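You operate a simulated robot arm through the tools that you are given. There is no shell and no other tool.

Carry out the task below with a simulated robot arm. There is one attempt and no reset: what you move stays moved.

JOB
Pack the brown wooden tray on the table top by the fridge. At the end: the red radish is on the brown wooden tray; the beige kindling bundle from the table top by the fridge stands where the clear tea bottle stood; the green pickle weight from the table top by the fridge stands where the beige kindling bundle stood; the clear tea bottle is on the brown dish; the white rice cake is on the brown wooden tray; whatever was shut is shut again. Leave all else as you found it, and nothing knocked over. Set down upright: tea bottle.

The check looks at the end state, three seconds after you hand in, the way a careful person would. Anything else that was tipped, shoved, dropped, spilled or broken makes it a failure.

ROBOT AND FRAMES
A 5-joint arm with a two-finger parallel gripper, fixed in place. Base frame: the origin is at the foot of the arm, x ahead of it, y to its left, z up; the work surface is at about z = 0. Units: mm, degrees, N and s.
With the tool pointing down near the work surface it reaches from about 260 to 680 mm from the base axis. Its first joint turns from -66.0 to 66.0 degrees. The tool tilts only in the upright plane through the base axis and itself; it spins freely about its own axis. Payload 2.9 kg.
The tool frame sits at the grasp point between the pads (the TCP): z along the fingers, y along the line on which they close. The tips reach 30 mm beyond it. The gripper opens to 110 mm. The fingers are 20 mm wide and 10 mm thick; the gripper's body (48 by 112 mm) begins 55 mm behind the TCP.
Orientation is that of the tool frame in the base frame, as [roll, pitch, yaw] about the fixed x, y, z axes, in that order (R = Rz(yaw) Ry(pitch) Rx(roll)). With the fingers straight down and closing along the base's y, the tool's x points along the base's -x, its y along +y and its z along -z.

CONTROLS
- The arm moves only by the tool move_arm. Its argument "deltas" is a list of rows, each a list of 6 numbers: the shift along the tool's x, y, z in mm, then the turn, a rotation vector about the tool's x, y, z in degrees. In form: [[tx, ty, tz, rx, ry, rz], ...]. A call has 1 to 20 rows; each row shifts and turns the commanded pose from where the row before left it, along the tool's axes as they then stand. "jaw" is the gripper command, from -1 (fully open) to 1 (shut), values between in proportion, set as the call begins (left out, the last holds). Each row takes 0.2 s and may step no farther than 50 mm and 8.6 degrees from the row before; otherwise, or with a gripper value out of range, the whole call is refused. Where a pose cannot be reached the arm comes as near as it can. A force on the tool above 40 N (or 10 N above the force at the start of the call, whichever is more), or a blocked arm, ends the call early, and 0.2 s more pass. Each finger travels about 108 mm/s and halts on what it meets, pressing with about 32 N; the grip force reading is that of the motor and also rises with nothing between the fingers. The clock runs only during rows and for 0.2 s after the last one: add rows that do not move to give the fingers time. The reply holds the time, the measured pose of the TCP, the force on the tool along the base axes, the opening and the grip force, in the units named above and with some noise, with the torque about the TCP (base axes, N m) and any sound that the robot's microphone picked up.
- Cameras (640 x 400 px; columns grow to the right, rows downward): "scene" is fixed at [37.5, -467.1, 585.5]; the picture's right is [0.67, -0.74, 0.00], its down [-0.54, -0.49, -0.68] and it looks along [0.50, 0.46, -0.73] (base axes); focal length 306 px, centre (320, 200). "wrist" rides on the gripper at [72, 17, -103] in the tool frame; the picture's right is [-0.23, 0.97, 0.00], its down [-0.76, -0.18, -0.62] and it looks along [-0.61, -0.14, 0.78] (tool axes); focal length 222 px, centre (320, 200). There is no depth. A picture from a camera that has moved, and an enlarged one, comes with that camera's place and axes in the base frame and with its lens.
- get_image(camera): a new picture of that camera. The clock stands still meanwhile.
- inspect(camera, box): a new picture of the part [left, top, right, bottom] of that camera's present view, enlarged. The clock stands still meanwhile.
- close_job(): hands the job in; it is judged then, once.

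Nothing tells you positions but the pictures and the camera data. Unless the task says otherwise, let go and move clear before handing in.

The tools are called by a JSON object that holds its "name" and its "arguments". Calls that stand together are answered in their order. move_arm: Moves the arm, as the interface text tells. Its arguments: {"type":"object","properties":{"deltas":{"type":"array","items":{"type":"array","items":{"type":"number"}}},"jaw":{"type":"number"}},"required":["deltas"]} The other tools are called the same way: get_image (camera) takes a picture; inspect (camera, box) takes an enlarged picture of a part of a camera's view; close_job () hands the job in.

At the start:

```text
clock: 0.0
tcp_pos: [340.9, -189.7, 319.6]
tcp_rot: [-180.0, -0.1, -180.0]
contact_force: [-0.2, 0.0, 0.0]
wrist_torque: [0.01, -0.03, 0.04]
width: 109.9
grasp_force: 0.0
```

scene: 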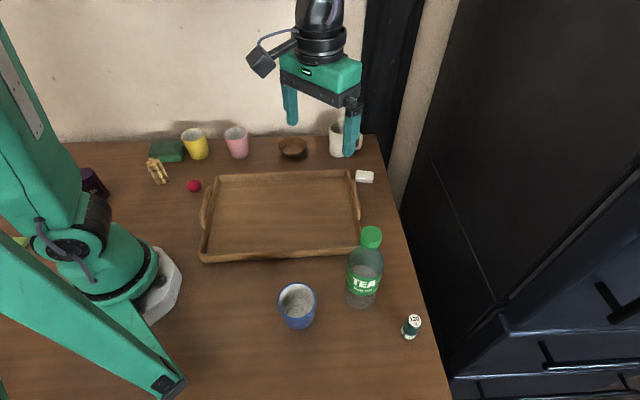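
wrist: 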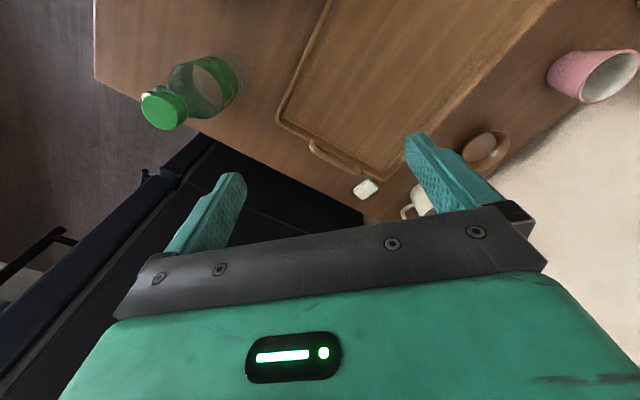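

I see a tray mid-table, a tea bottle, blue cup, small weight-like item, a rice cake, radish, a kindling bundle and cups. I will look closer at each area before moving anything.

{"name": "inspect", "arguments": {"camera": "scene", "box": [60, 110, 260, 235]}}

{"name": "inspect", "arguments": {"camera": "scene", "box": [240, 100, 400, 200]}}

{"name": "inspect", "arguments": {"camera": "scene", "box": [260, 220, 452, 340]}}

{"name": "inspect", "arguments": {"camera": "scene", "box": [0, 160, 240, 400]}}

{"name": "inspect", "arguments": {"camera": "scene", "box": [400, 0, 640, 400]}}

```text
3.20 times, centred on (160, 172) of scene
camera zoom: at [37.5, -467.1, 585.5], right [0.67, -0.74, 0.0], down [-0.54, -0.49, -0.68], along [0.5, 0.46, -0.73], focal length 979 px, centre (832, 288)
```

zoom: 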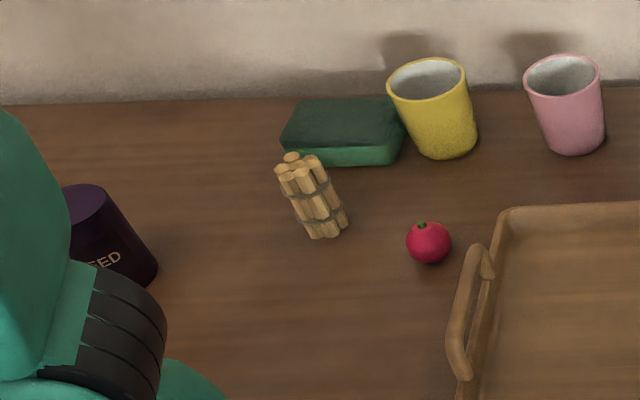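

```text
4.00 times, centred on (320, 150) of scene
camera zoom: at [37.5, -467.1, 585.5], right [0.67, -0.74, 0.0], down [-0.54, -0.49, -0.68], along [0.5, 0.46, -0.73], focal length 1224 px, centre (320, 400)
```

zoom: 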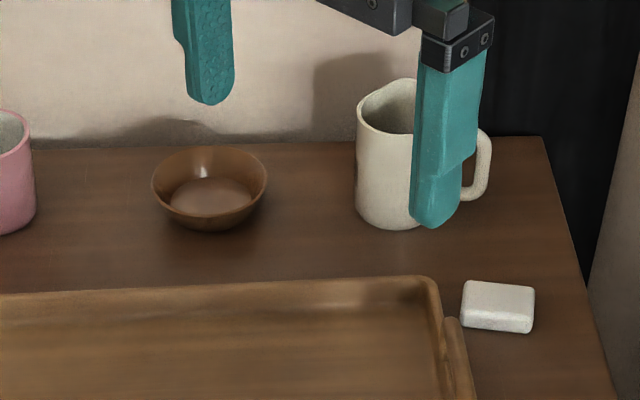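

```text
3.33 times, centred on (356, 280) of scene
camera zoom: at [37.5, -467.1, 585.5], right [0.67, -0.74, 0.0], down [-0.54, -0.49, -0.68], along [0.5, 0.46, -0.73], focal length 1020 px, centre (200, -67)
```

zoom: 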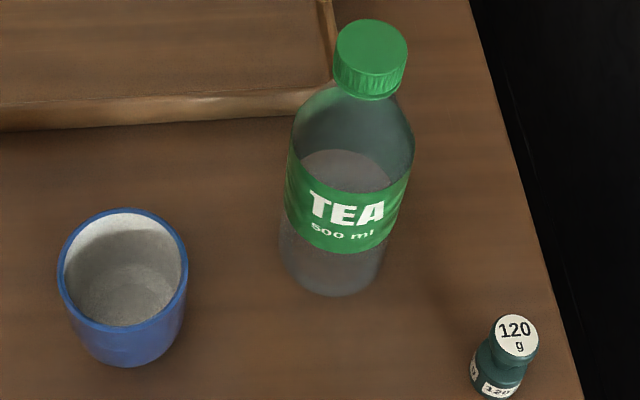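

```text
1.67 times, centred on (120, 280) of scene
camera zoom: at [37.5, -467.1, 585.5], right [0.67, -0.74, 0.0], down [-0.54, -0.49, -0.68], along [0.5, 0.46, -0.73], focal length 510 px, centre (653, 67)
```

zoom: 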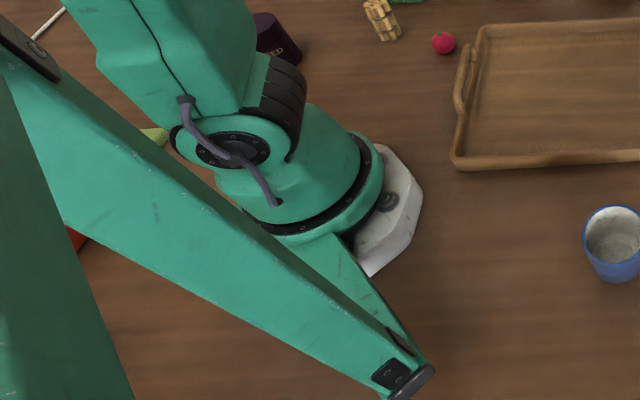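

```text
1.00 times, centred on (520, 200) of scene (not enlarged: the box is as wide or as high as the picture)
camera zoom: at [37.5, -467.1, 585.5], right [0.67, -0.74, 0.0], down [-0.54, -0.49, -0.68], along [0.5, 0.46, -0.73], focal length 306 px, centre (120, 200)
```

zoom: 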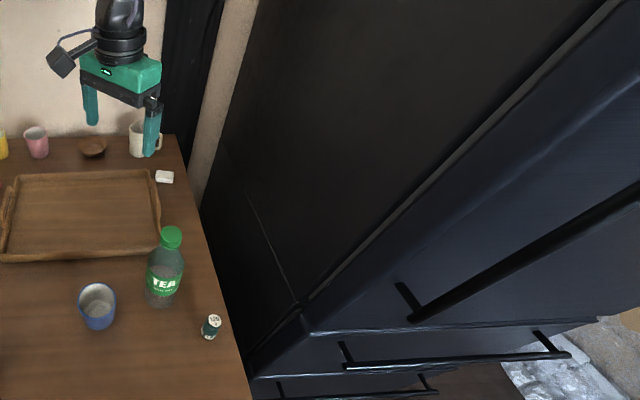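

The objects are located roughly from the scene view: rice cake near (584,-138), radish (244,171), bottle (301,-335), kindling (201,270), weight (308,-449), dish (532,91). I'll first spin the tool and move above the rice cake to look closer.

{"name": "move_arm", "arguments": {"deltas": [[0, 0, 0, 0, 0, 8], [0, 0, 0, 0, 0, 8], [0, 0, 0, 0, 0, 8], [0, 0, 0, 0, 0, 8], [0, 0, 0, 0, 0, 8], [0, 0, 0, 0, 0, 8]], "jaw": -1}}

{"name": "get_image", "arguments": {"camera": "wrist"}}

{"name": "get_image", "arguments": {"camera": "scene"}}

```text
clock: 1.4
tcp_pos: [341.5, -188.0, 320.4]
tcp_rot: [180.0, 0.0, 131.9]
contact_force: [0.0, 1.0, 0.5]
wrist_torque: [0.04, -0.02, -0.03]
width: 110.0
grasp_force: 0.1
```

```text
taken
camera wrist: at [306.6, -124.7, 423.8], right [0.88, 0.48, 0.0], down [0.38, -0.69, 0.62], along [0.3, -0.55, -0.78], focal length 222 px, centre (320, 200)
```

wrist: 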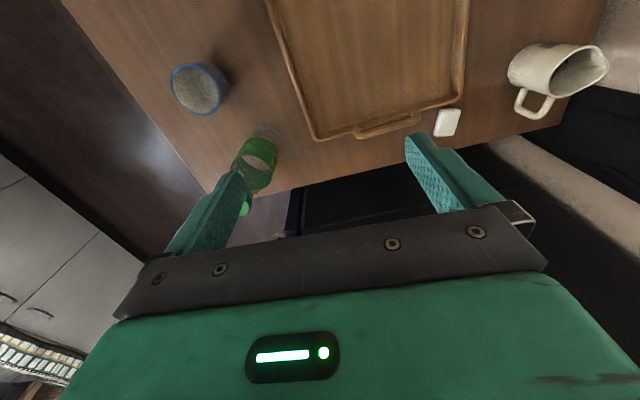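

```text
taken
```

scene: 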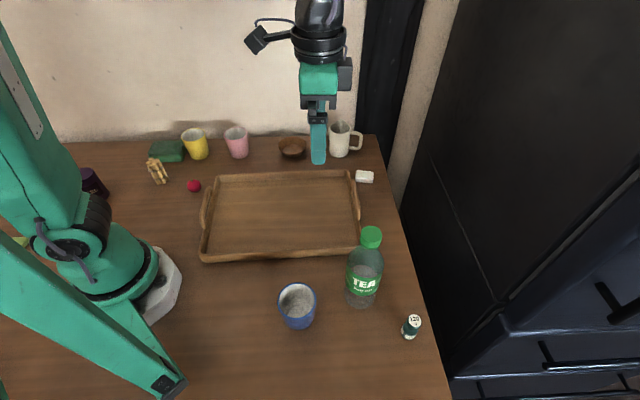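

The spin works as expected. Now I move over the rice cake at about z=180 and look.

{"name": "move_arm", "arguments": {"deltas": [[-15.6, 26.7, 17.5, 0, 0, 0], [-15.6, 26.7, 17.5, 0, 0, 0], [-15.6, 26.7, 17.5, 0, 0, 0], [-15.6, 26.7, 17.5, 0, 0, 0], [-15.6, 26.7, 17.5, 0, 0, 0], [-15.6, 26.7, 17.5, 0, 0, 0], [-15.6, 26.7, 17.5, 0, 0, 0], [-15.6, 26.7, 17.5, 0, 0, 0], [0, 0, 0, 0, 0, 0]], "jaw": -0.1}}

{"name": "get_image", "arguments": {"camera": "wrist"}}

{"name": "get_image", "arguments": {"camera": "scene"}}

```text
clock: 3.4
tcp_pos: [586.2, -140.5, 179.7]
tcp_rot: [180.0, 0.0, 132.0]
contact_force: [0.6, -0.7, -0.7]
wrist_torque: [0.0, 0.0, 0.0]
width: 60.4
grasp_force: 0.0
```

```text
taken
camera wrist: at [550.8, -75.8, 283.9], right [0.88, 0.48, 0.0], down [0.38, -0.68, 0.62], along [0.3, -0.55, -0.78], focal length 222 px, centre (320, 200)
```

wrist: 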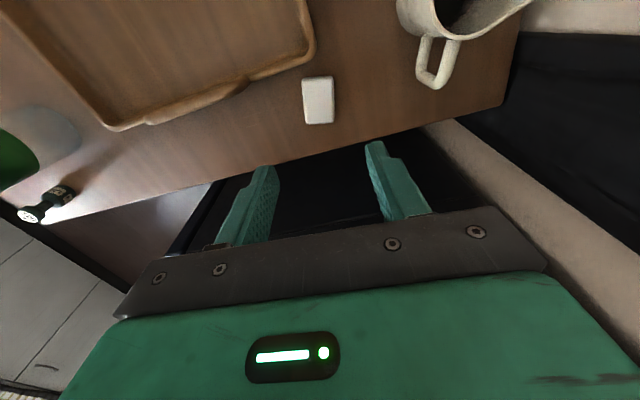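

```text
taken
```

scene: 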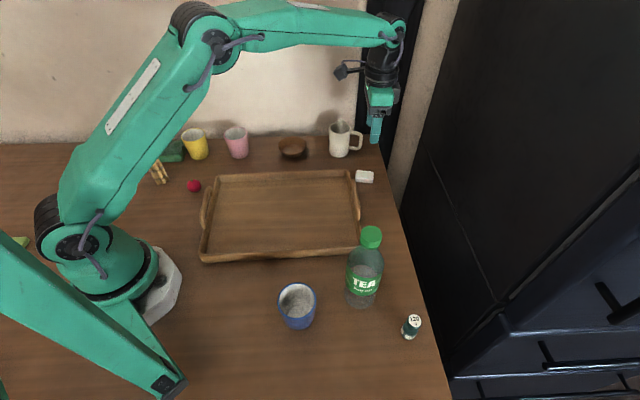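

The wrist view confirms the rice cake at about (582,-138), long axis near -56°. I'll align across its short side and descend with a 60 mm opening.

{"name": "move_arm", "arguments": {"deltas": [[0, 0, 0, 0, 0, 8], [0.7, -1.9, 30, 0, 0, 0], [0, 0, 30, 0, 0, 0], [0, 0, 30, 0, 0, 0], [0, 0, 20, 0, 0, 0]]}}

{"name": "get_image", "arguments": {"camera": "wrist"}}

{"name": "inspect", "arguments": {"camera": "scene", "box": [320, 110, 416, 170]}}

```text
clock: 4.6
tcp_pos: [582.1, -140.4, 67.6]
tcp_rot: [180.0, 0.1, 123.9]
contact_force: [0.3, -0.5, -0.7]
wrist_torque: [0.01, 0.0, 0.0]
width: 60.5
grasp_force: 0.0
```

```text
taken
camera wrist: at [556.5, -71.1, 171.8], right [0.93, 0.36, 0.0], down [0.28, -0.73, 0.62], along [0.22, -0.58, -0.78], focal length 222 px, centre (320, 200)
```

wrist: 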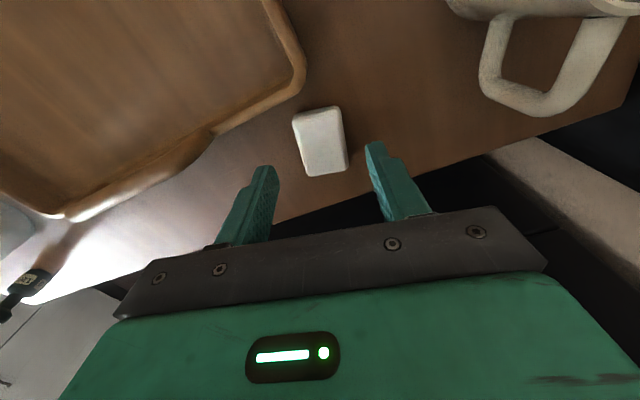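

```text
6.67 times, centred on (368, 140) of scene
camera zoom: at [37.5, -467.1, 585.5], right [0.67, -0.74, 0.0], down [-0.54, -0.49, -0.68], along [0.5, 0.46, -0.73], focal length 2039 px, centre (0, 600)
```

zoom: 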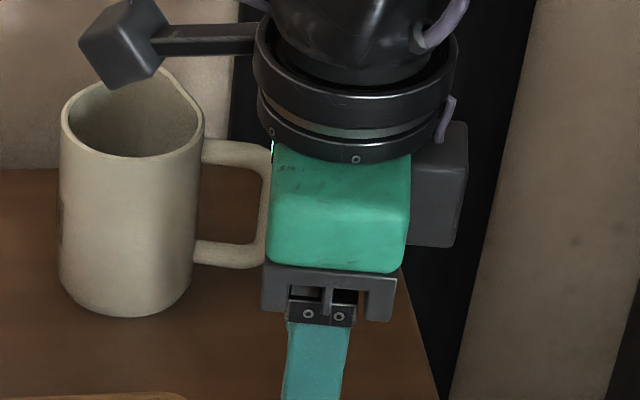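

Alignment looks good; I descend the rest and close on the rice cake.

{"name": "move_arm", "arguments": {"deltas": [[0, 0, 15, 0, 0, 0], [0, 0, 12, 0, 0, 0], [0, 0, 6, 0, 0, 0], [0, 0, 0, 0, 0, 0]]}}

{"name": "move_arm", "arguments": {"deltas": [[0, 0, 0, 0, 0, 0], [0, 0, 0, 0, 0, 0], [0, 0, 0, 0, 0, 0]], "jaw": 0.9}}

{"name": "get_image", "arguments": {"camera": "wrist"}}

```text
clock: 5.6
tcp_pos: [581.7, -140.1, 37.0]
tcp_rot: [180.0, 0.0, 124.1]
contact_force: [-0.5, -0.3, 0.1]
wrist_torque: [-0.01, 0.0, 0.0]
width: 60.4
grasp_force: 0.1
```

```text
clock: 6.4
tcp_pos: [581.3, -139.7, 36.1]
tcp_rot: [-180.0, 0.0, 124.1]
contact_force: [0.4, -0.7, 0.9]
wrist_torque: [-0.06, 0.0, -0.01]
width: 34.9
grasp_force: 32.2
```

```text
taken
camera wrist: at [556.4, -70.9, 140.5], right [0.93, 0.36, 0.0], down [0.28, -0.73, 0.62], along [0.22, -0.58, -0.78], focal length 222 px, centre (320, 200)
```

wrist: 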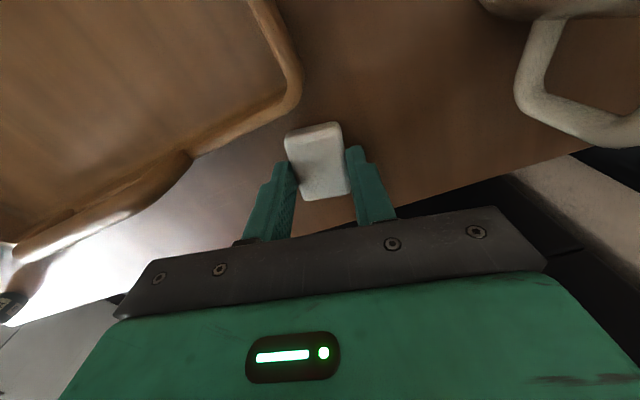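

Gripped at 35 mm width. I lift it and carry it over the tray to about (450,-120).

{"name": "move_arm", "arguments": {"deltas": [[0, 0, -15, 0, 0, 0], [0, 0, -30, 0, 0, 0], [0, 0, -35, 0, 0, 0], [17.9, -19.3, 0, 0, 0, 0], [17.9, -19.3, 0, 0, 0, 0], [17.9, -19.3, 0, 0, 0, 0], [17.9, -19.3, 0, 0, 0, 0], [17.9, -19.3, 0, 0, 0, 0], [0, 0, 0, 0, 0, 0]]}}

{"name": "get_image", "arguments": {"camera": "wrist"}}

{"name": "get_image", "arguments": {"camera": "scene"}}

```text
clock: 8.4
tcp_pos: [452.0, -120.7, 115.5]
tcp_rot: [180.0, -0.1, 124.0]
contact_force: [0.3, -0.4, 0.3]
wrist_torque: [0.04, 0.03, -0.02]
width: 35.0
grasp_force: 32.1
```

```text
taken
camera wrist: at [427.1, -52.3, 219.8], right [0.93, 0.36, 0.0], down [0.28, -0.73, 0.62], along [0.22, -0.58, -0.78], focal length 222 px, centre (320, 200)
```

wrist: 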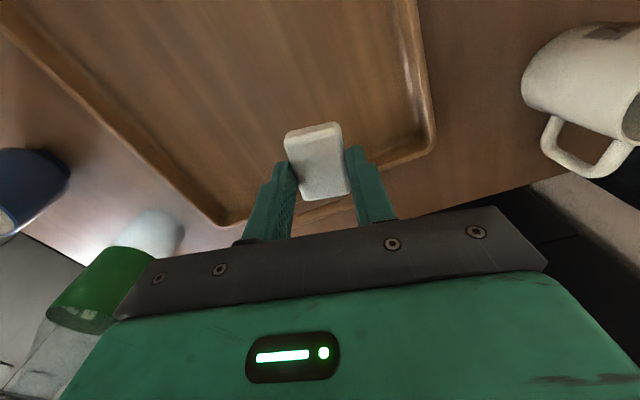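

```text
taken
```

scene: 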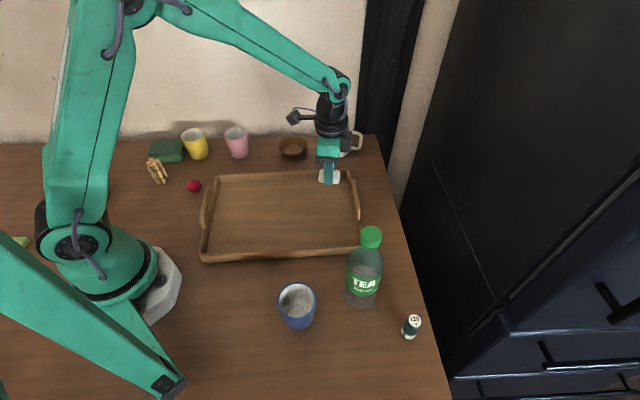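

It's over the tray interior. I lower carefully to find the tray floor.

{"name": "move_arm", "arguments": {"deltas": [[0, 0, 25, 0, 0, 0], [0, 0, 25, 0, 0, 0], [0, 0, 15, 0, 0, 0], [0, 0, 0, 0, 0, 0]]}}

{"name": "move_arm", "arguments": {"deltas": [[0, 0, 2, 0, 0, 0], [0, 0, 2, 0, 0, 0]]}}

{"name": "inspect", "arguments": {"camera": "scene", "box": [280, 130, 376, 190]}}

```text
clock: 9.4
tcp_pos: [452.6, -121.6, 50.6]
tcp_rot: [-180.0, 0.0, 124.0]
contact_force: [-0.1, -0.2, -0.3]
wrist_torque: [0.02, 0.01, -0.01]
width: 35.1
grasp_force: 31.6
```

```text
clock: 10.0
tcp_pos: [452.4, -120.1, 47.8]
tcp_rot: [-180.0, 0.0, 124.0]
contact_force: [0.0, 0.5, -0.7]
wrist_torque: [0.02, 0.01, -0.03]
width: 35.1
grasp_force: 32.1
```

```text
6.67 times, centred on (328, 160) of scene
camera zoom: at [37.5, -467.1, 585.5], right [0.67, -0.74, 0.0], down [-0.54, -0.49, -0.68], along [0.5, 0.46, -0.73], focal length 2039 px, centre (267, 467)
```

zoom: 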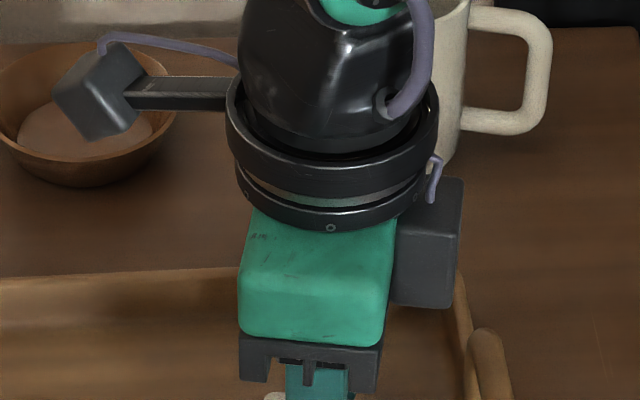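

No contact yet; I keep lowering in small steps.

{"name": "move_arm", "arguments": {"deltas": [[0, 0, 1.5, 0, 0, 0], [0, 0, 1.5, 0, 0, 0]]}}

{"name": "move_arm", "arguments": {"deltas": [[0, 0, 1.5, 0, 0, 0], [0, 0, 0, 0, 0, 0]]}}

{"name": "inspect", "arguments": {"camera": "scene", "box": [280, 160, 376, 220]}}

```text
clock: 10.6
tcp_pos: [452.4, -120.1, 43.1]
tcp_rot: [-180.0, 0.0, 124.0]
contact_force: [-0.7, 0.0, 0.6]
wrist_torque: [0.01, -0.01, 0.0]
width: 34.9
grasp_force: 31.9
```

```text
clock: 11.2
tcp_pos: [452.2, -120.2, 42.8]
tcp_rot: [179.9, 0.0, 124.1]
contact_force: [0.4, 0.7, 3.0]
wrist_torque: [-0.02, -0.02, 0.05]
width: 35.0
grasp_force: 31.7
```

```text
6.67 times, centred on (328, 190) of scene
camera zoom: at [37.4, -467.1, 585.5], right [0.67, -0.74, 0.0], down [-0.54, -0.49, -0.68], along [0.5, 0.46, -0.73], focal length 2039 px, centre (267, 267)
```

zoom: 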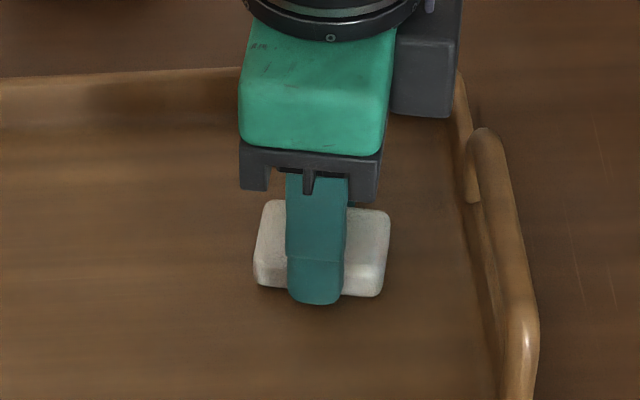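

Contact with the tray floor reads about 3 N. I open gently and rise.

{"name": "move_arm", "arguments": {"deltas": [[0, 0, 0, 0, 0, 0], [0, 0, 0, 0, 0, 0]], "jaw": 0.1}}

{"name": "move_arm", "arguments": {"deltas": [[0, 0, -20, 0, 0, 0], [0, 0, -40, 0, 0, 0], [0, 0, -40, 0, 0, 0], [0, 0, -45, 0, 0, 0], [0, 0, -45, 0, 0, 0]]}}

{"name": "get_image", "arguments": {"camera": "scene"}}

{"name": "get_image", "arguments": {"camera": "wrist"}}

```text
clock: 11.8
tcp_pos: [451.1, -120.0, 42.7]
tcp_rot: [-180.0, 0.0, 124.0]
contact_force: [0.9, 0.4, 0.4]
wrist_torque: [0.03, 0.02, 0.04]
width: 49.7
grasp_force: 0.0
```

```text
clock: 13.0
tcp_pos: [454.3, -118.0, 233.8]
tcp_rot: [-179.9, -0.1, 123.9]
contact_force: [0.2, -0.5, 0.4]
wrist_torque: [-0.01, 0.01, 0.01]
width: 49.8
grasp_force: 0.1
```

```text
taken
```

scene: 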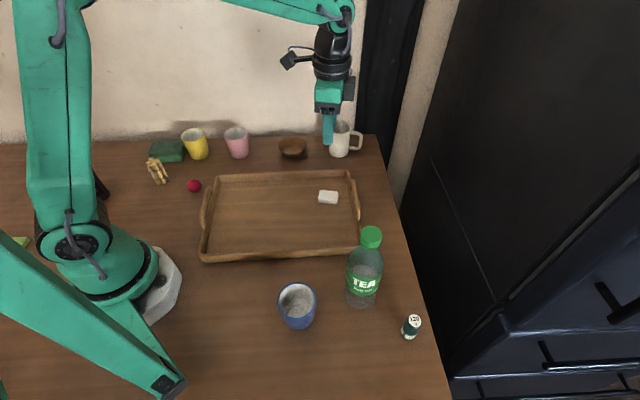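

```text
taken
camera wrist: at [427.8, -49.1, 338.4], right [0.93, 0.36, 0.0], down [0.28, -0.73, 0.62], along [0.22, -0.58, -0.78], focal length 222 px, centre (320, 200)
```

wrist: 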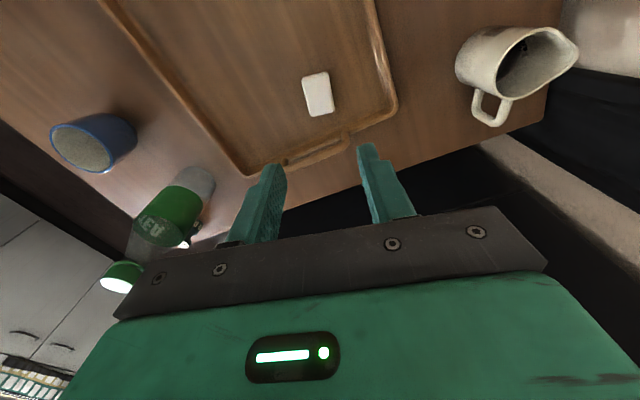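

The rice cake is on the tray. Next I travel above the radish near (244,171) and look.

{"name": "move_arm", "arguments": {"deltas": [[39.7, -1.42, 0, 0, 0, 0], [39.7, -1.42, 0, 0, 0, 0], [39.7, -1.42, 0, 0, 0, 0], [39.7, -1.42, 0, 0, 0, 0], [39.7, -1.42, 0, 0, 0, 0], [39.7, -1.42, 0, 0, 0, 0], [39.7, -1.42, 0, 0, 0, 0], [39.7, -1.42, 0, 0, 0, 0], [39.7, -1.42, 0, 0, 0, 0], [0, 0, 0, 0, 0, 0]], "jaw": -0.1}}

{"name": "get_image", "arguments": {"camera": "wrist"}}

{"name": "get_image", "arguments": {"camera": "scene"}}

```text
clock: 15.2
tcp_pos: [240.6, 171.2, 232.0]
tcp_rot: [179.9, 0.1, 124.0]
contact_force: [-0.4, -0.1, -0.2]
wrist_torque: [0.01, -0.04, 0.01]
width: 60.6
grasp_force: 0.0
```

```text
taken
camera wrist: at [215.6, 239.5, 336.3], right [0.93, 0.36, 0.0], down [0.28, -0.73, 0.62], along [0.22, -0.58, -0.78], focal length 222 px, centre (320, 200)
```

wrist: 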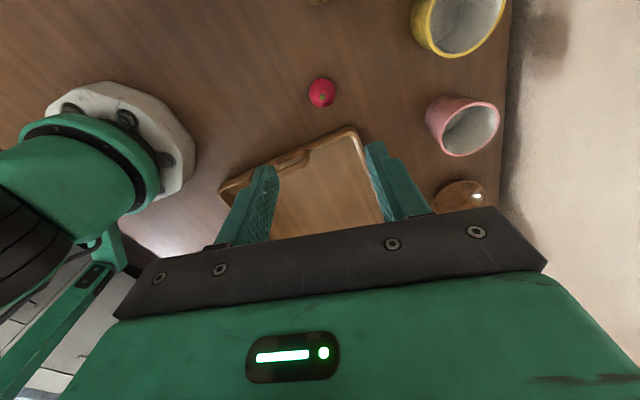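

```text
taken
```

scene: 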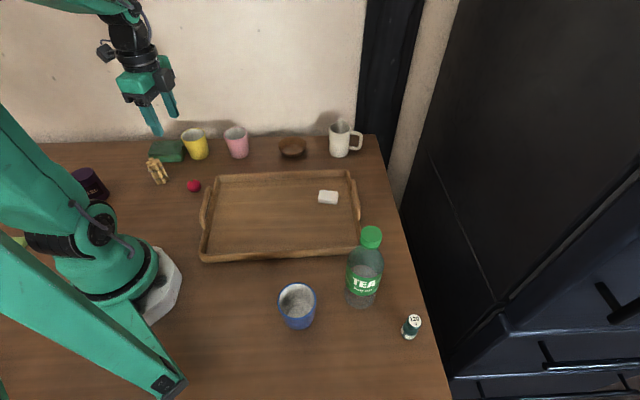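

The wrist view puts the radish at (244,172). I center on it, descend and check before the last part.

{"name": "move_arm", "arguments": {"deltas": [[-1.2, 3.3, 0, 0, 0, 0], [0, 0, 40, 0, 0, 0], [0, 0, 40, 0, 0, 0], [0, 0, 40, 0, 0, 0], [0, 0, 25, 0, 0, 0], [0, 0, 0, 0, 0, 0]]}}

{"name": "get_image", "arguments": {"camera": "wrist"}}

{"name": "inspect", "arguments": {"camera": "scene", "box": [80, 80, 240, 220]}}

```text
clock: 16.6
tcp_pos: [246.1, 171.6, 86.8]
tcp_rot: [-180.0, 0.0, 124.0]
contact_force: [0.0, 0.3, 0.3]
wrist_torque: [0.01, -0.03, 0.01]
width: 60.9
grasp_force: 0.1
```

```text
taken
camera wrist: at [219.6, 239.8, 191.1], right [0.93, 0.36, 0.0], down [0.28, -0.73, 0.62], along [0.22, -0.58, -0.78], focal length 222 px, centre (320, 200)
```

wrist: 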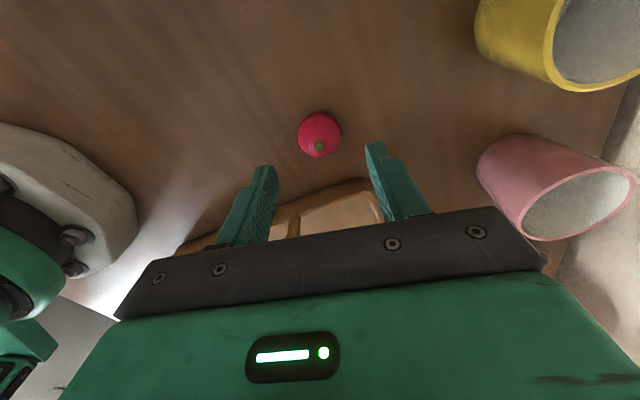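

```text
2.86 times, centred on (160, 150) of scene
camera zoom: at [37.5, -467.1, 585.5], right [0.67, -0.74, 0.0], down [-0.54, -0.49, -0.68], along [0.5, 0.46, -0.73], focal length 874 px, centre (777, 343)
```

zoom: 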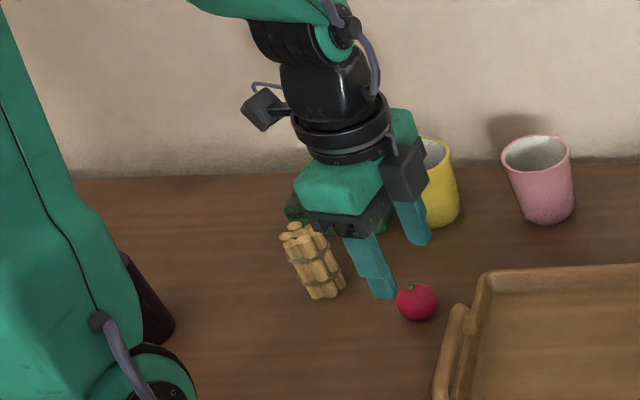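

Nicely centred with a small offset. I finish the descent and close on the radish.

{"name": "move_arm", "arguments": {"deltas": [[2.5, -0.5, 15, 0, 0, 0], [0, 0, 20, 0, 0, 0], [0, 0, 12, 0, 0, 0], [0, 0, 5, 0, 0, 0], [0, 0, 0, 0, 0, 0]]}}

{"name": "move_arm", "arguments": {"deltas": [[0, 0, 0, 0, 0, 0], [0, 0, 0, 0, 0, 0], [0, 0, 0, 0, 0, 0]], "jaw": 0.9}}

{"name": "get_image", "arguments": {"camera": "wrist"}}

```text
clock: 17.8
tcp_pos: [243.2, 172.3, 35.6]
tcp_rot: [-179.9, 0.0, 124.1]
contact_force: [-0.2, 0.1, 1.0]
wrist_torque: [-0.02, 0.01, 0.01]
width: 60.5
grasp_force: 0.1
```

```text
clock: 18.6
tcp_pos: [243.9, 173.3, 35.5]
tcp_rot: [-180.0, -0.1, 124.0]
contact_force: [-0.1, 0.3, -1.0]
wrist_torque: [0.0, 0.01, -0.02]
width: 32.5
grasp_force: 31.5
```

```text
taken
camera wrist: at [217.6, 240.8, 139.9], right [0.93, 0.36, 0.0], down [0.28, -0.73, 0.62], along [0.22, -0.58, -0.78], focal length 222 px, centre (320, 200)
```

wrist: 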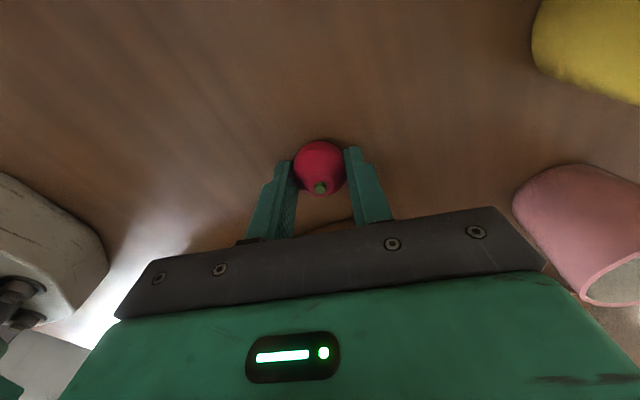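

Gripped the radish (32 mm). I lift, carry it to about (350,0) over the tray and lower.

{"name": "move_arm", "arguments": {"deltas": [[0, 0, -15, 0, 0, 0], [0, 0, -30, 0, 0, 0], [0, 0, -35, 0, 0, 0], [-33.8, -1.5, 0, 0, 0, 0], [-33.8, -1.5, 0, 0, 0, 0], [-33.8, -1.5, 0, 0, 0, 0], [-33.8, -1.5, 0, 0, 0, 0], [-33.8, -1.5, 0, 0, 0, 0], [-33.8, -1.5, 0, 0, 0, 0], [0, 0, 0, 0, 0, 0]]}}

{"name": "get_image", "arguments": {"camera": "wrist"}}

{"name": "get_image", "arguments": {"camera": "scene"}}

```text
clock: 20.8
tcp_pos: [349.3, -0.8, 117.5]
tcp_rot: [180.0, 0.0, 124.0]
contact_force: [0.3, 0.1, -0.1]
wrist_torque: [0.01, 0.01, 0.0]
width: 32.5
grasp_force: 32.0
```

```text
taken
camera wrist: at [324.0, 68.2, 221.6], right [0.93, 0.36, 0.0], down [0.28, -0.73, 0.62], along [0.22, -0.58, -0.78], focal length 222 px, centre (320, 200)
```

wrist: 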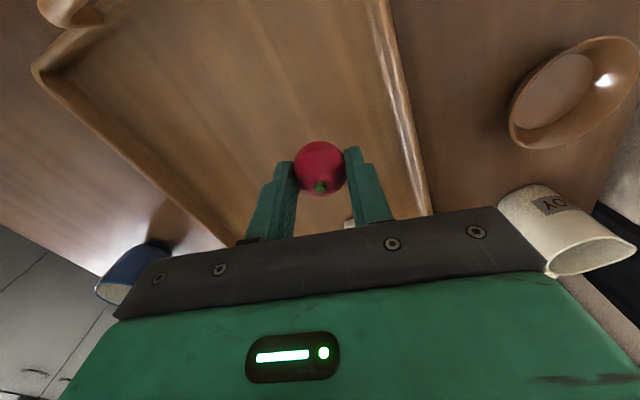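

```text
taken
```

scene: 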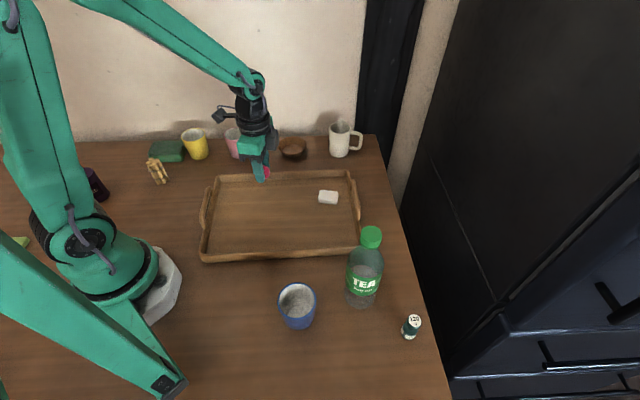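

The radish is above the tray. I lower it until it touches.

{"name": "move_arm", "arguments": {"deltas": [[0, 0, 25, 0, 0, 0], [0, 0, 25, 0, 0, 0], [0, 0, 15, 0, 0, 0], [0, 0, 6, 0, 0, 0], [0, 0, 0, 0, 0, 0]]}}

{"name": "move_arm", "arguments": {"deltas": [[0, 0, 1.5, 0, 0, 0], [0, 0, 1, 0, 0, 0], [0, 0, 0, 0, 0, 0]]}}

{"name": "move_arm", "arguments": {"deltas": [[0, 0, 1, 0, 0, 0], [0, 0, 0, 0, 0, 0]]}}

{"name": "inspect", "arguments": {"camera": "scene", "box": [210, 150, 306, 210]}}

```text
clock: 22.0
tcp_pos: [349.1, 0.0, 45.0]
tcp_rot: [-180.0, 0.0, 124.0]
contact_force: [0.5, 0.1, 0.0]
wrist_torque: [-0.01, 0.06, 0.01]
width: 32.3
grasp_force: 32.0
```

```text
clock: 22.8
tcp_pos: [350.0, -0.8, 42.3]
tcp_rot: [-180.0, 0.0, 124.0]
contact_force: [0.3, -0.1, -0.7]
wrist_torque: [0.01, 0.03, -0.01]
width: 32.3
grasp_force: 31.4
```

```text
clock: 23.4
tcp_pos: [349.6, -0.4, 41.5]
tcp_rot: [179.9, 0.1, 123.9]
contact_force: [-2.7, -0.6, 16.0]
wrist_torque: [0.06, -0.02, 0.02]
width: 32.3
grasp_force: 31.8
```

```text
6.67 times, centred on (258, 180) of scene
camera zoom: at [37.4, -467.1, 585.5], right [0.67, -0.74, 0.0], down [-0.54, -0.49, -0.68], along [0.5, 0.46, -0.73], focal length 2039 px, centre (733, 333)
```

zoom: 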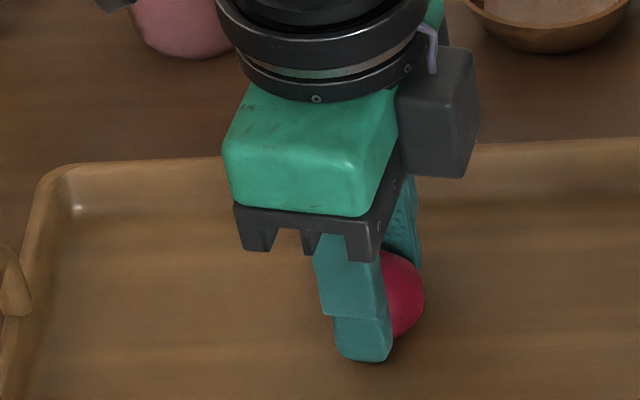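

Firm contact, so I back off a touch, then open just enough and rise.

{"name": "move_arm", "arguments": {"deltas": [[0, 0, -0.7, 0, 0, 0], [0, 0, 0, 0, 0, 0]]}}

{"name": "move_arm", "arguments": {"deltas": [[0, 0, 0, 0, 0, 0], [0, 0, 0, 0, 0, 0], [0, 0, 0, 0, 0, 0]], "jaw": 0.15}}

{"name": "move_arm", "arguments": {"deltas": [[0, 0, -20, 0, 0, 0], [0, 0, -40, 0, 0, 0], [0, 0, -40, 0, 0, 0], [0, 0, -45, 0, 0, 0], [0, 0, -45, 0, 0, 0], [0, 0, -40, 0, 0, 0], [0, 0, -40, 0, 0, 0], [0, 0, -40, 0, 0, 0]]}}

{"name": "get_image", "arguments": {"camera": "scene"}}

{"name": "get_image", "arguments": {"camera": "wrist"}}

```text
clock: 24.0
tcp_pos: [348.4, -1.4, 42.7]
tcp_rot: [179.9, 0.0, 124.0]
contact_force: [2.7, 1.1, 5.2]
wrist_torque: [0.09, -0.11, 0.0]
width: 32.4
grasp_force: 31.9
```

```text
clock: 24.8
tcp_pos: [349.0, -0.7, 42.7]
tcp_rot: [-180.0, 0.0, 124.0]
contact_force: [-0.2, 0.5, -0.1]
wrist_torque: [-0.02, 0.01, -0.03]
width: 46.7
grasp_force: 0.0
```

```text
clock: 26.6
tcp_pos: [347.3, -0.0, 356.3]
tcp_rot: [179.9, -0.1, 124.0]
contact_force: [0.4, -0.2, 0.4]
wrist_torque: [-0.03, 0.01, 0.02]
width: 46.7
grasp_force: 0.1
```

```text
taken
```

scene: 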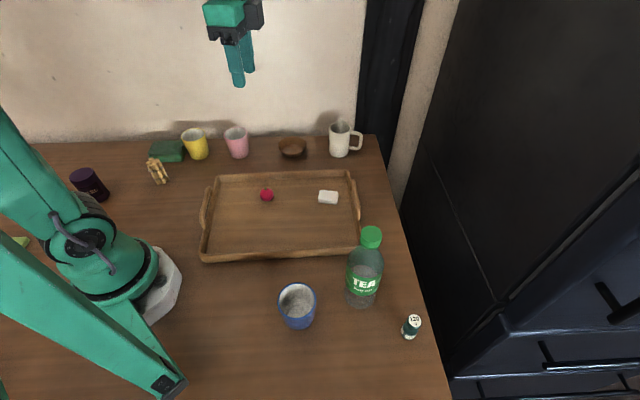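

```text
taken
camera wrist: at [322.8, 68.0, 459.8], right [0.93, 0.36, 0.0], down [0.28, -0.73, 0.62], along [0.22, -0.58, -0.78], focal length 222 px, centre (320, 200)
```

wrist: 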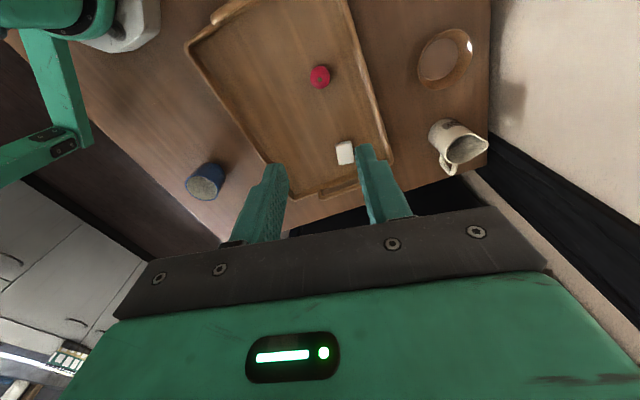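

Radish and rice cake are both on the tray. Now I study the dish and the bottle more closely.

{"name": "inspect", "arguments": {"camera": "wrist", "box": [400, 10, 496, 90]}}

{"name": "inspect", "arguments": {"camera": "scene", "box": [264, 124, 328, 164]}}

{"name": "inspect", "arguments": {"camera": "scene", "box": [330, 220, 442, 350]}}

```text
5.00 times, centred on (448, 50) of wrist
camera zoom: at [322.8, 68.0, 459.8], right [0.93, 0.36, 0.0], down [0.28, -0.73, 0.62], along [0.22, -0.58, -0.78], focal length 1111 px, centre (-320, 950)
```

zoom: 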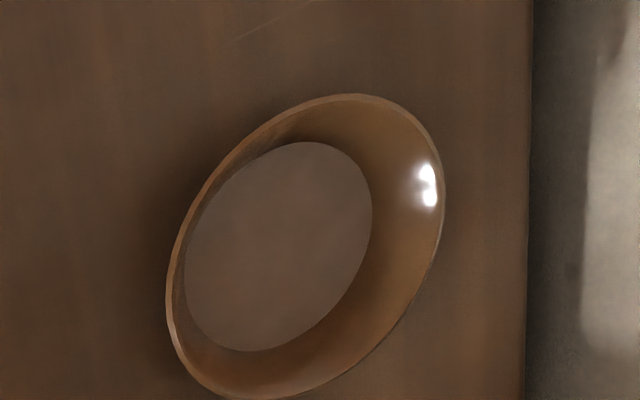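

```text
10.00 times, centred on (296, 144) of scene
camera zoom: at [37.5, -467.1, 585.5], right [0.67, -0.74, 0.0], down [-0.54, -0.49, -0.68], along [0.5, 0.46, -0.73], focal length 3059 px, centre (560, 760)
```

zoom: 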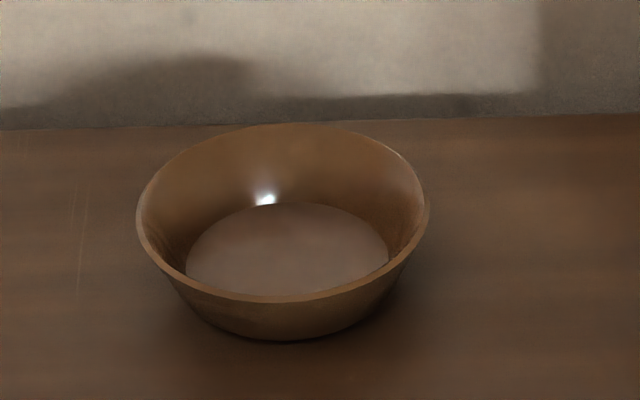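

```text
3.08 times, centred on (386, 285) of scene
camera zoom: at [37.5, -467.1, 585.5], right [0.67, -0.74, 0.0], down [-0.54, -0.49, -0.68], along [0.5, 0.46, -0.73], focal length 941 px, centre (117, -62)
```

zoom: 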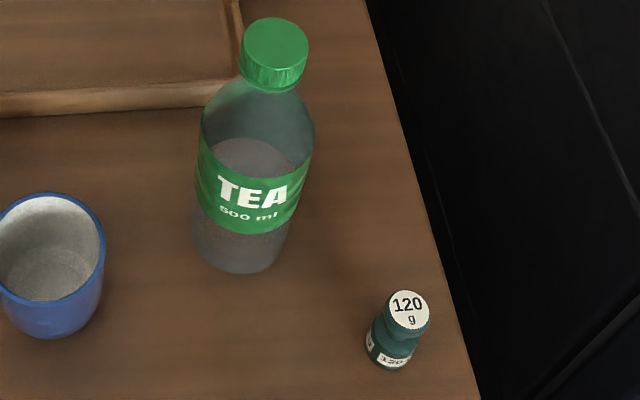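

The dish is at about (534.5,95), rim ~28 mm high, inner floor ~60 mm. The bottle cap spans roughly z=185–208 at (301.5,-335). I move above the bottle to verify its axis.

{"name": "move_arm", "arguments": {"deltas": [[-28, -25.06, 5.1, 0, 0, 0], [-28, -25.06, 5.1, 0, 0, 0], [-28, -25.06, 5.1, 0, 0, 0], [-28, -25.06, 5.1, 0, 0, 0], [-28, -25.06, 5.1, 0, 0, 0], [-28, -25.06, 5.1, 0, 0, 0], [-28, -25.06, 5.1, 0, 0, 0], [-28, -25.06, 5.1, 0, 0, 0], [-28, -25.06, 5.1, 0, 0, 0], [0, 0, 0, 0, 0, 0]], "jaw": -0.1}}

{"name": "get_image", "arguments": {"camera": "wrist"}}

{"name": "get_image", "arguments": {"camera": "scene"}}

```text
clock: 28.8
tcp_pos: [302.9, -336.3, 305.2]
tcp_rot: [179.9, 0.1, 124.0]
contact_force: [-0.6, -0.3, 0.3]
wrist_torque: [-0.03, 0.01, 0.02]
width: 60.7
grasp_force: 0.1
```

```text
taken
camera wrist: at [277.3, -267.8, 410.7], right [0.93, 0.36, 0.0], down [0.28, -0.73, 0.62], along [0.22, -0.58, -0.78], focal length 222 px, centre (320, 200)
```

wrist: 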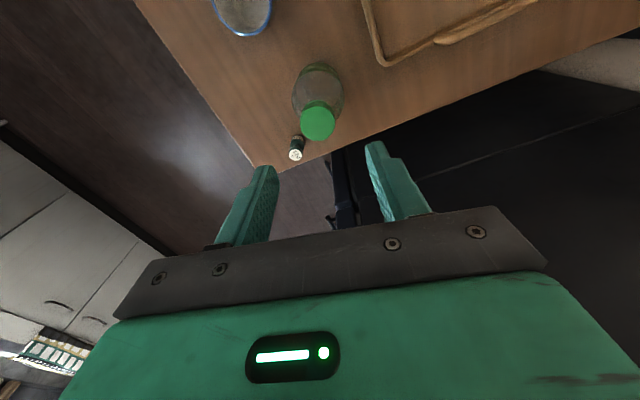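

```text
taken
```

scene: 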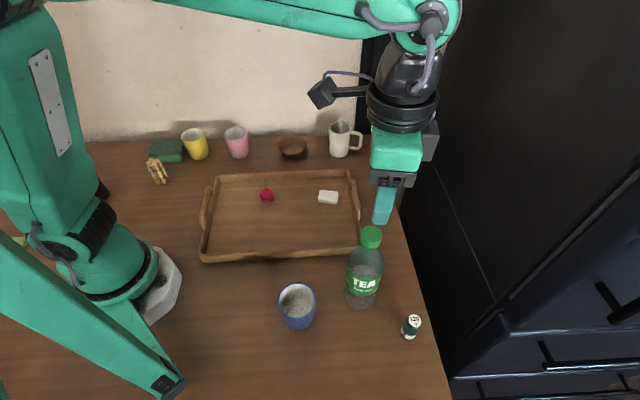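

{"name": "inspect", "arguments": {"camera": "wrist", "box": [270, 50, 366, 170]}}

{"name": "inspect", "arguments": {"camera": "scene", "box": [330, 160, 426, 320]}}

```text
3.33 times, centred on (318, 110) of wrist
camera zoom: at [277.3, -267.8, 410.7], right [0.93, 0.36, 0.0], down [0.28, -0.73, 0.62], along [0.22, -0.58, -0.78], focal length 740 px, centre (327, 500)
```

zoom: 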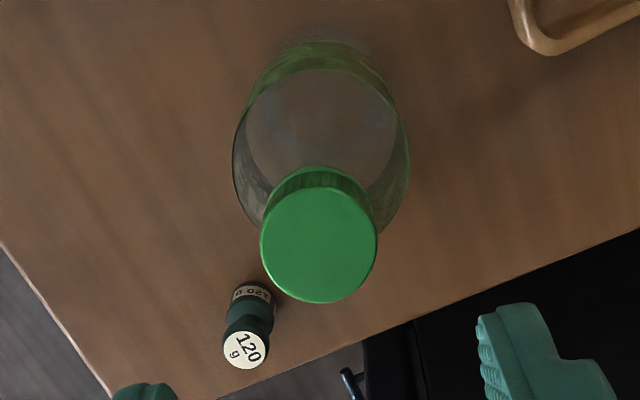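

```text
2.50 times, centred on (378, 240) of scene
camera zoom: at [37.4, -467.1, 585.5], right [0.67, -0.74, 0.0], down [-0.54, -0.49, -0.68], along [0.5, 0.46, -0.73], focal length 765 px, centre (175, 100)
```

zoom: 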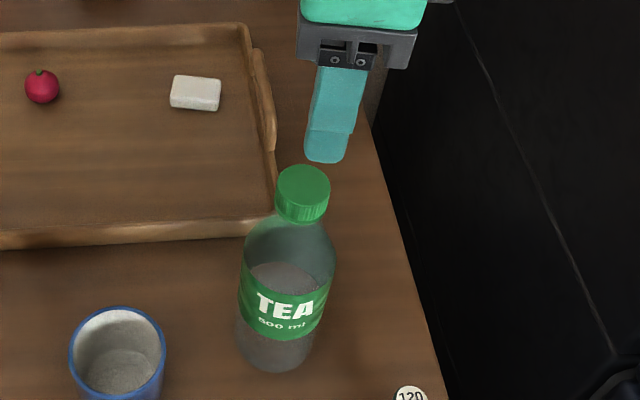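

Cap centre at (302,-336.5), radius ~16 mm; the gripper is already centred. I descend so the tips sit just above the cap's lower edge.

{"name": "move_arm", "arguments": {"deltas": [[0.3, -0.8, 30, 0, 0, 0], [0, 0, 30, 0, 0, 0], [0, 0, 20, 0, 0, 0], [0, 0, 10, 0, 0, 0], [0, 0, 0, 0, 0, 0]]}}

{"name": "inspect", "arguments": {"camera": "scene", "box": [330, 190, 410, 310]}}

{"name": "get_image", "arguments": {"camera": "wrist"}}

```text
clock: 30.0
tcp_pos: [301.6, -336.8, 216.0]
tcp_rot: [-179.9, 0.0, 124.0]
contact_force: [0.5, -0.8, 0.5]
wrist_torque: [0.0, 0.0, -0.01]
width: 60.6
grasp_force: 0.1
```

```text
3.33 times, centred on (370, 250) of scene
camera zoom: at [37.5, -467.1, 585.5], right [0.67, -0.74, 0.0], down [-0.54, -0.49, -0.68], along [0.5, 0.46, -0.73], focal length 1020 px, centre (153, 33)
```

zoom: 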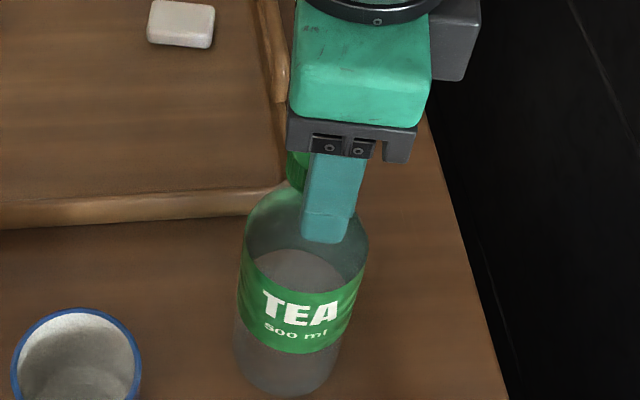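

```text
taken
camera wrist: at [276.3, -267.8, 320.5], right [0.93, 0.36, 0.0], down [0.28, -0.73, 0.62], along [0.22, -0.58, -0.78], focal length 222 px, centre (320, 200)
```

wrist: 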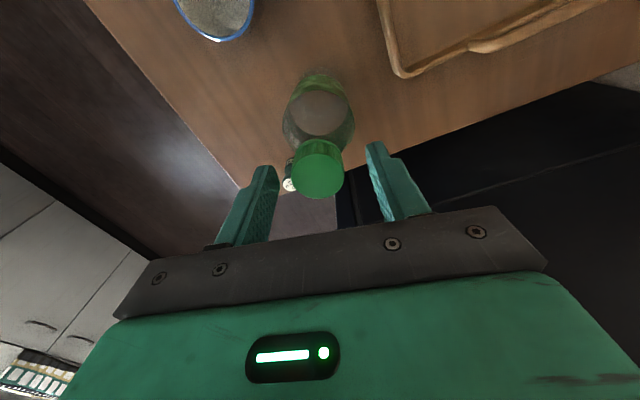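

{"name": "inspect", "arguments": {"camera": "wrist", "box": [260, 110, 380, 220]}}

```text
3.64 times, centred on (320, 165) of wrist
camera zoom: at [276.3, -267.8, 320.5], right [0.93, 0.36, 0.0], down [0.28, -0.73, 0.62], along [0.22, -0.58, -0.78], focal length 808 px, centre (320, 327)
```

zoom: 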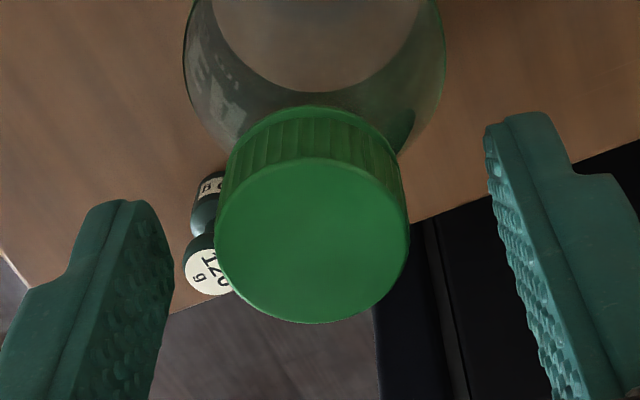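

Triangulated cap: (302,-338), top z≈204, bottom ≈183. The tips at z≈186 straddle it well, so I close on the cap.

{"name": "move_arm", "arguments": {"deltas": [[0, 0, 0, 0, 0, 0], [0, 0, 0, 0, 0, 0], [0, 0, 0, 0, 0, 0]], "jaw": 0.9}}

{"name": "inspect", "arguments": {"camera": "wrist", "box": [260, 110, 380, 220]}}

{"name": "inspect", "arguments": {"camera": "scene", "box": [330, 190, 410, 310]}}

```text
clock: 30.8
tcp_pos: [301.0, -336.0, 216.5]
tcp_rot: [180.0, 0.1, 124.0]
contact_force: [-0.5, 0.1, -0.3]
wrist_torque: [-0.01, 0.01, -0.04]
width: 30.5
grasp_force: 31.8
```

```text
3.64 times, centred on (320, 165) of wrist
camera zoom: at [276.3, -267.8, 320.8], right [0.93, 0.36, 0.0], down [0.28, -0.73, 0.62], along [0.22, -0.58, -0.78], focal length 808 px, centre (320, 327)
```

zoom: 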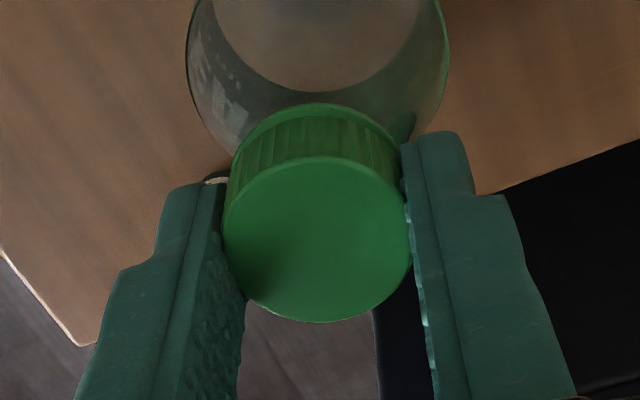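

```text
3.33 times, centred on (370, 250) of scene
camera zoom: at [37.5, -467.1, 585.5], right [0.67, -0.74, 0.0], down [-0.54, -0.49, -0.68], along [0.5, 0.46, -0.73], focal length 1020 px, centre (153, 33)
```

zoom: 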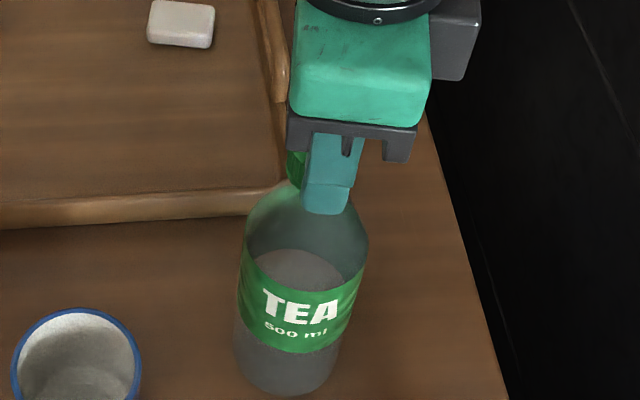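

The cap is held at 30.5 mm. I lift a little and check that it hangs upright.

{"name": "move_arm", "arguments": {"deltas": [[0, 0, -5, 0, 0, 0], [0, 0, -10, 0, 0, 0], [0, 0, -10, 0, 0, 0], [0, 0, 0, 0, 0, 0]]}}

{"name": "get_image", "arguments": {"camera": "scene"}}

{"name": "get_image", "arguments": {"camera": "wrist"}}

```text
clock: 31.8
tcp_pos: [301.3, -335.6, 241.0]
tcp_rot: [180.0, -0.1, 124.0]
contact_force: [-0.5, 0.9, -0.5]
wrist_torque: [0.02, 0.03, 0.01]
width: 30.1
grasp_force: 32.5
```

```text
taken
```

scene: 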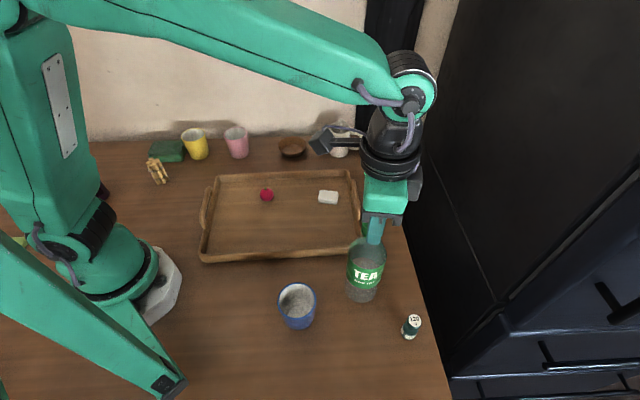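

```text
taken
camera wrist: at [276.7, -267.5, 345.9], right [0.93, 0.36, 0.0], down [0.28, -0.73, 0.62], along [0.22, -0.58, -0.78], focal length 222 px, centre (320, 200)
```

wrist: 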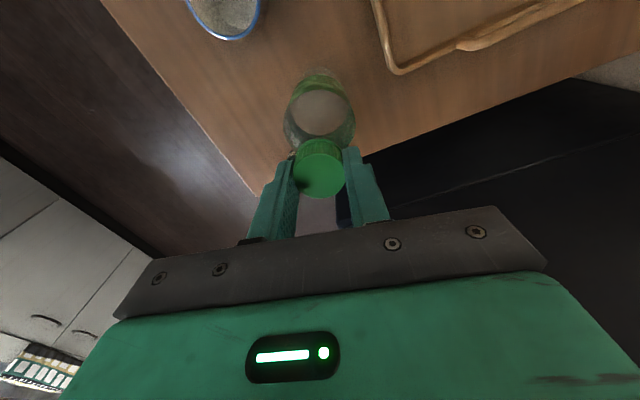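

{"name": "inspect", "arguments": {"camera": "scene", "box": [330, 190, 410, 310]}}

{"name": "inspect", "arguments": {"camera": "wrist", "box": [260, 50, 380, 220]}}

```text
3.33 times, centred on (370, 250) of scene
camera zoom: at [37.5, -467.1, 585.5], right [0.67, -0.74, 0.0], down [-0.54, -0.49, -0.68], along [0.5, 0.46, -0.73], focal length 1020 px, centre (153, 33)
```

zoom: 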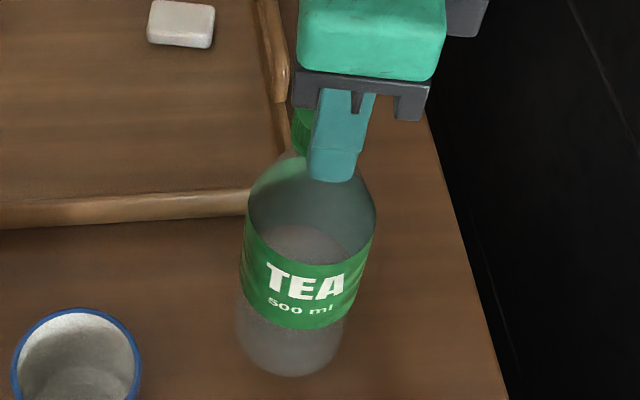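

```text
2.35 times, centred on (320, 135) of wrist
camera zoom: at [276.7, -267.5, 345.9], right [0.93, 0.36, 0.0], down [0.28, -0.73, 0.62], along [0.22, -0.58, -0.78], focal length 523 px, centre (320, 353)
```

zoom: 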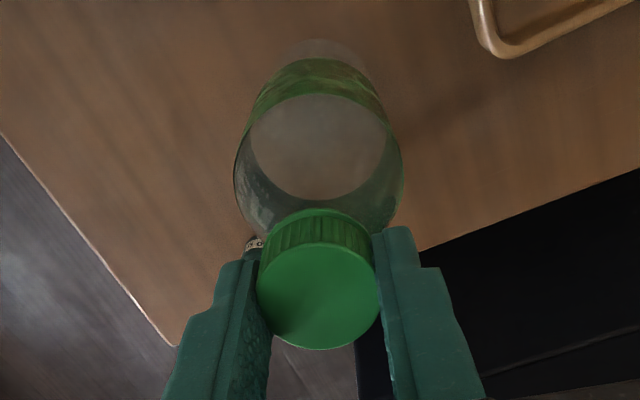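

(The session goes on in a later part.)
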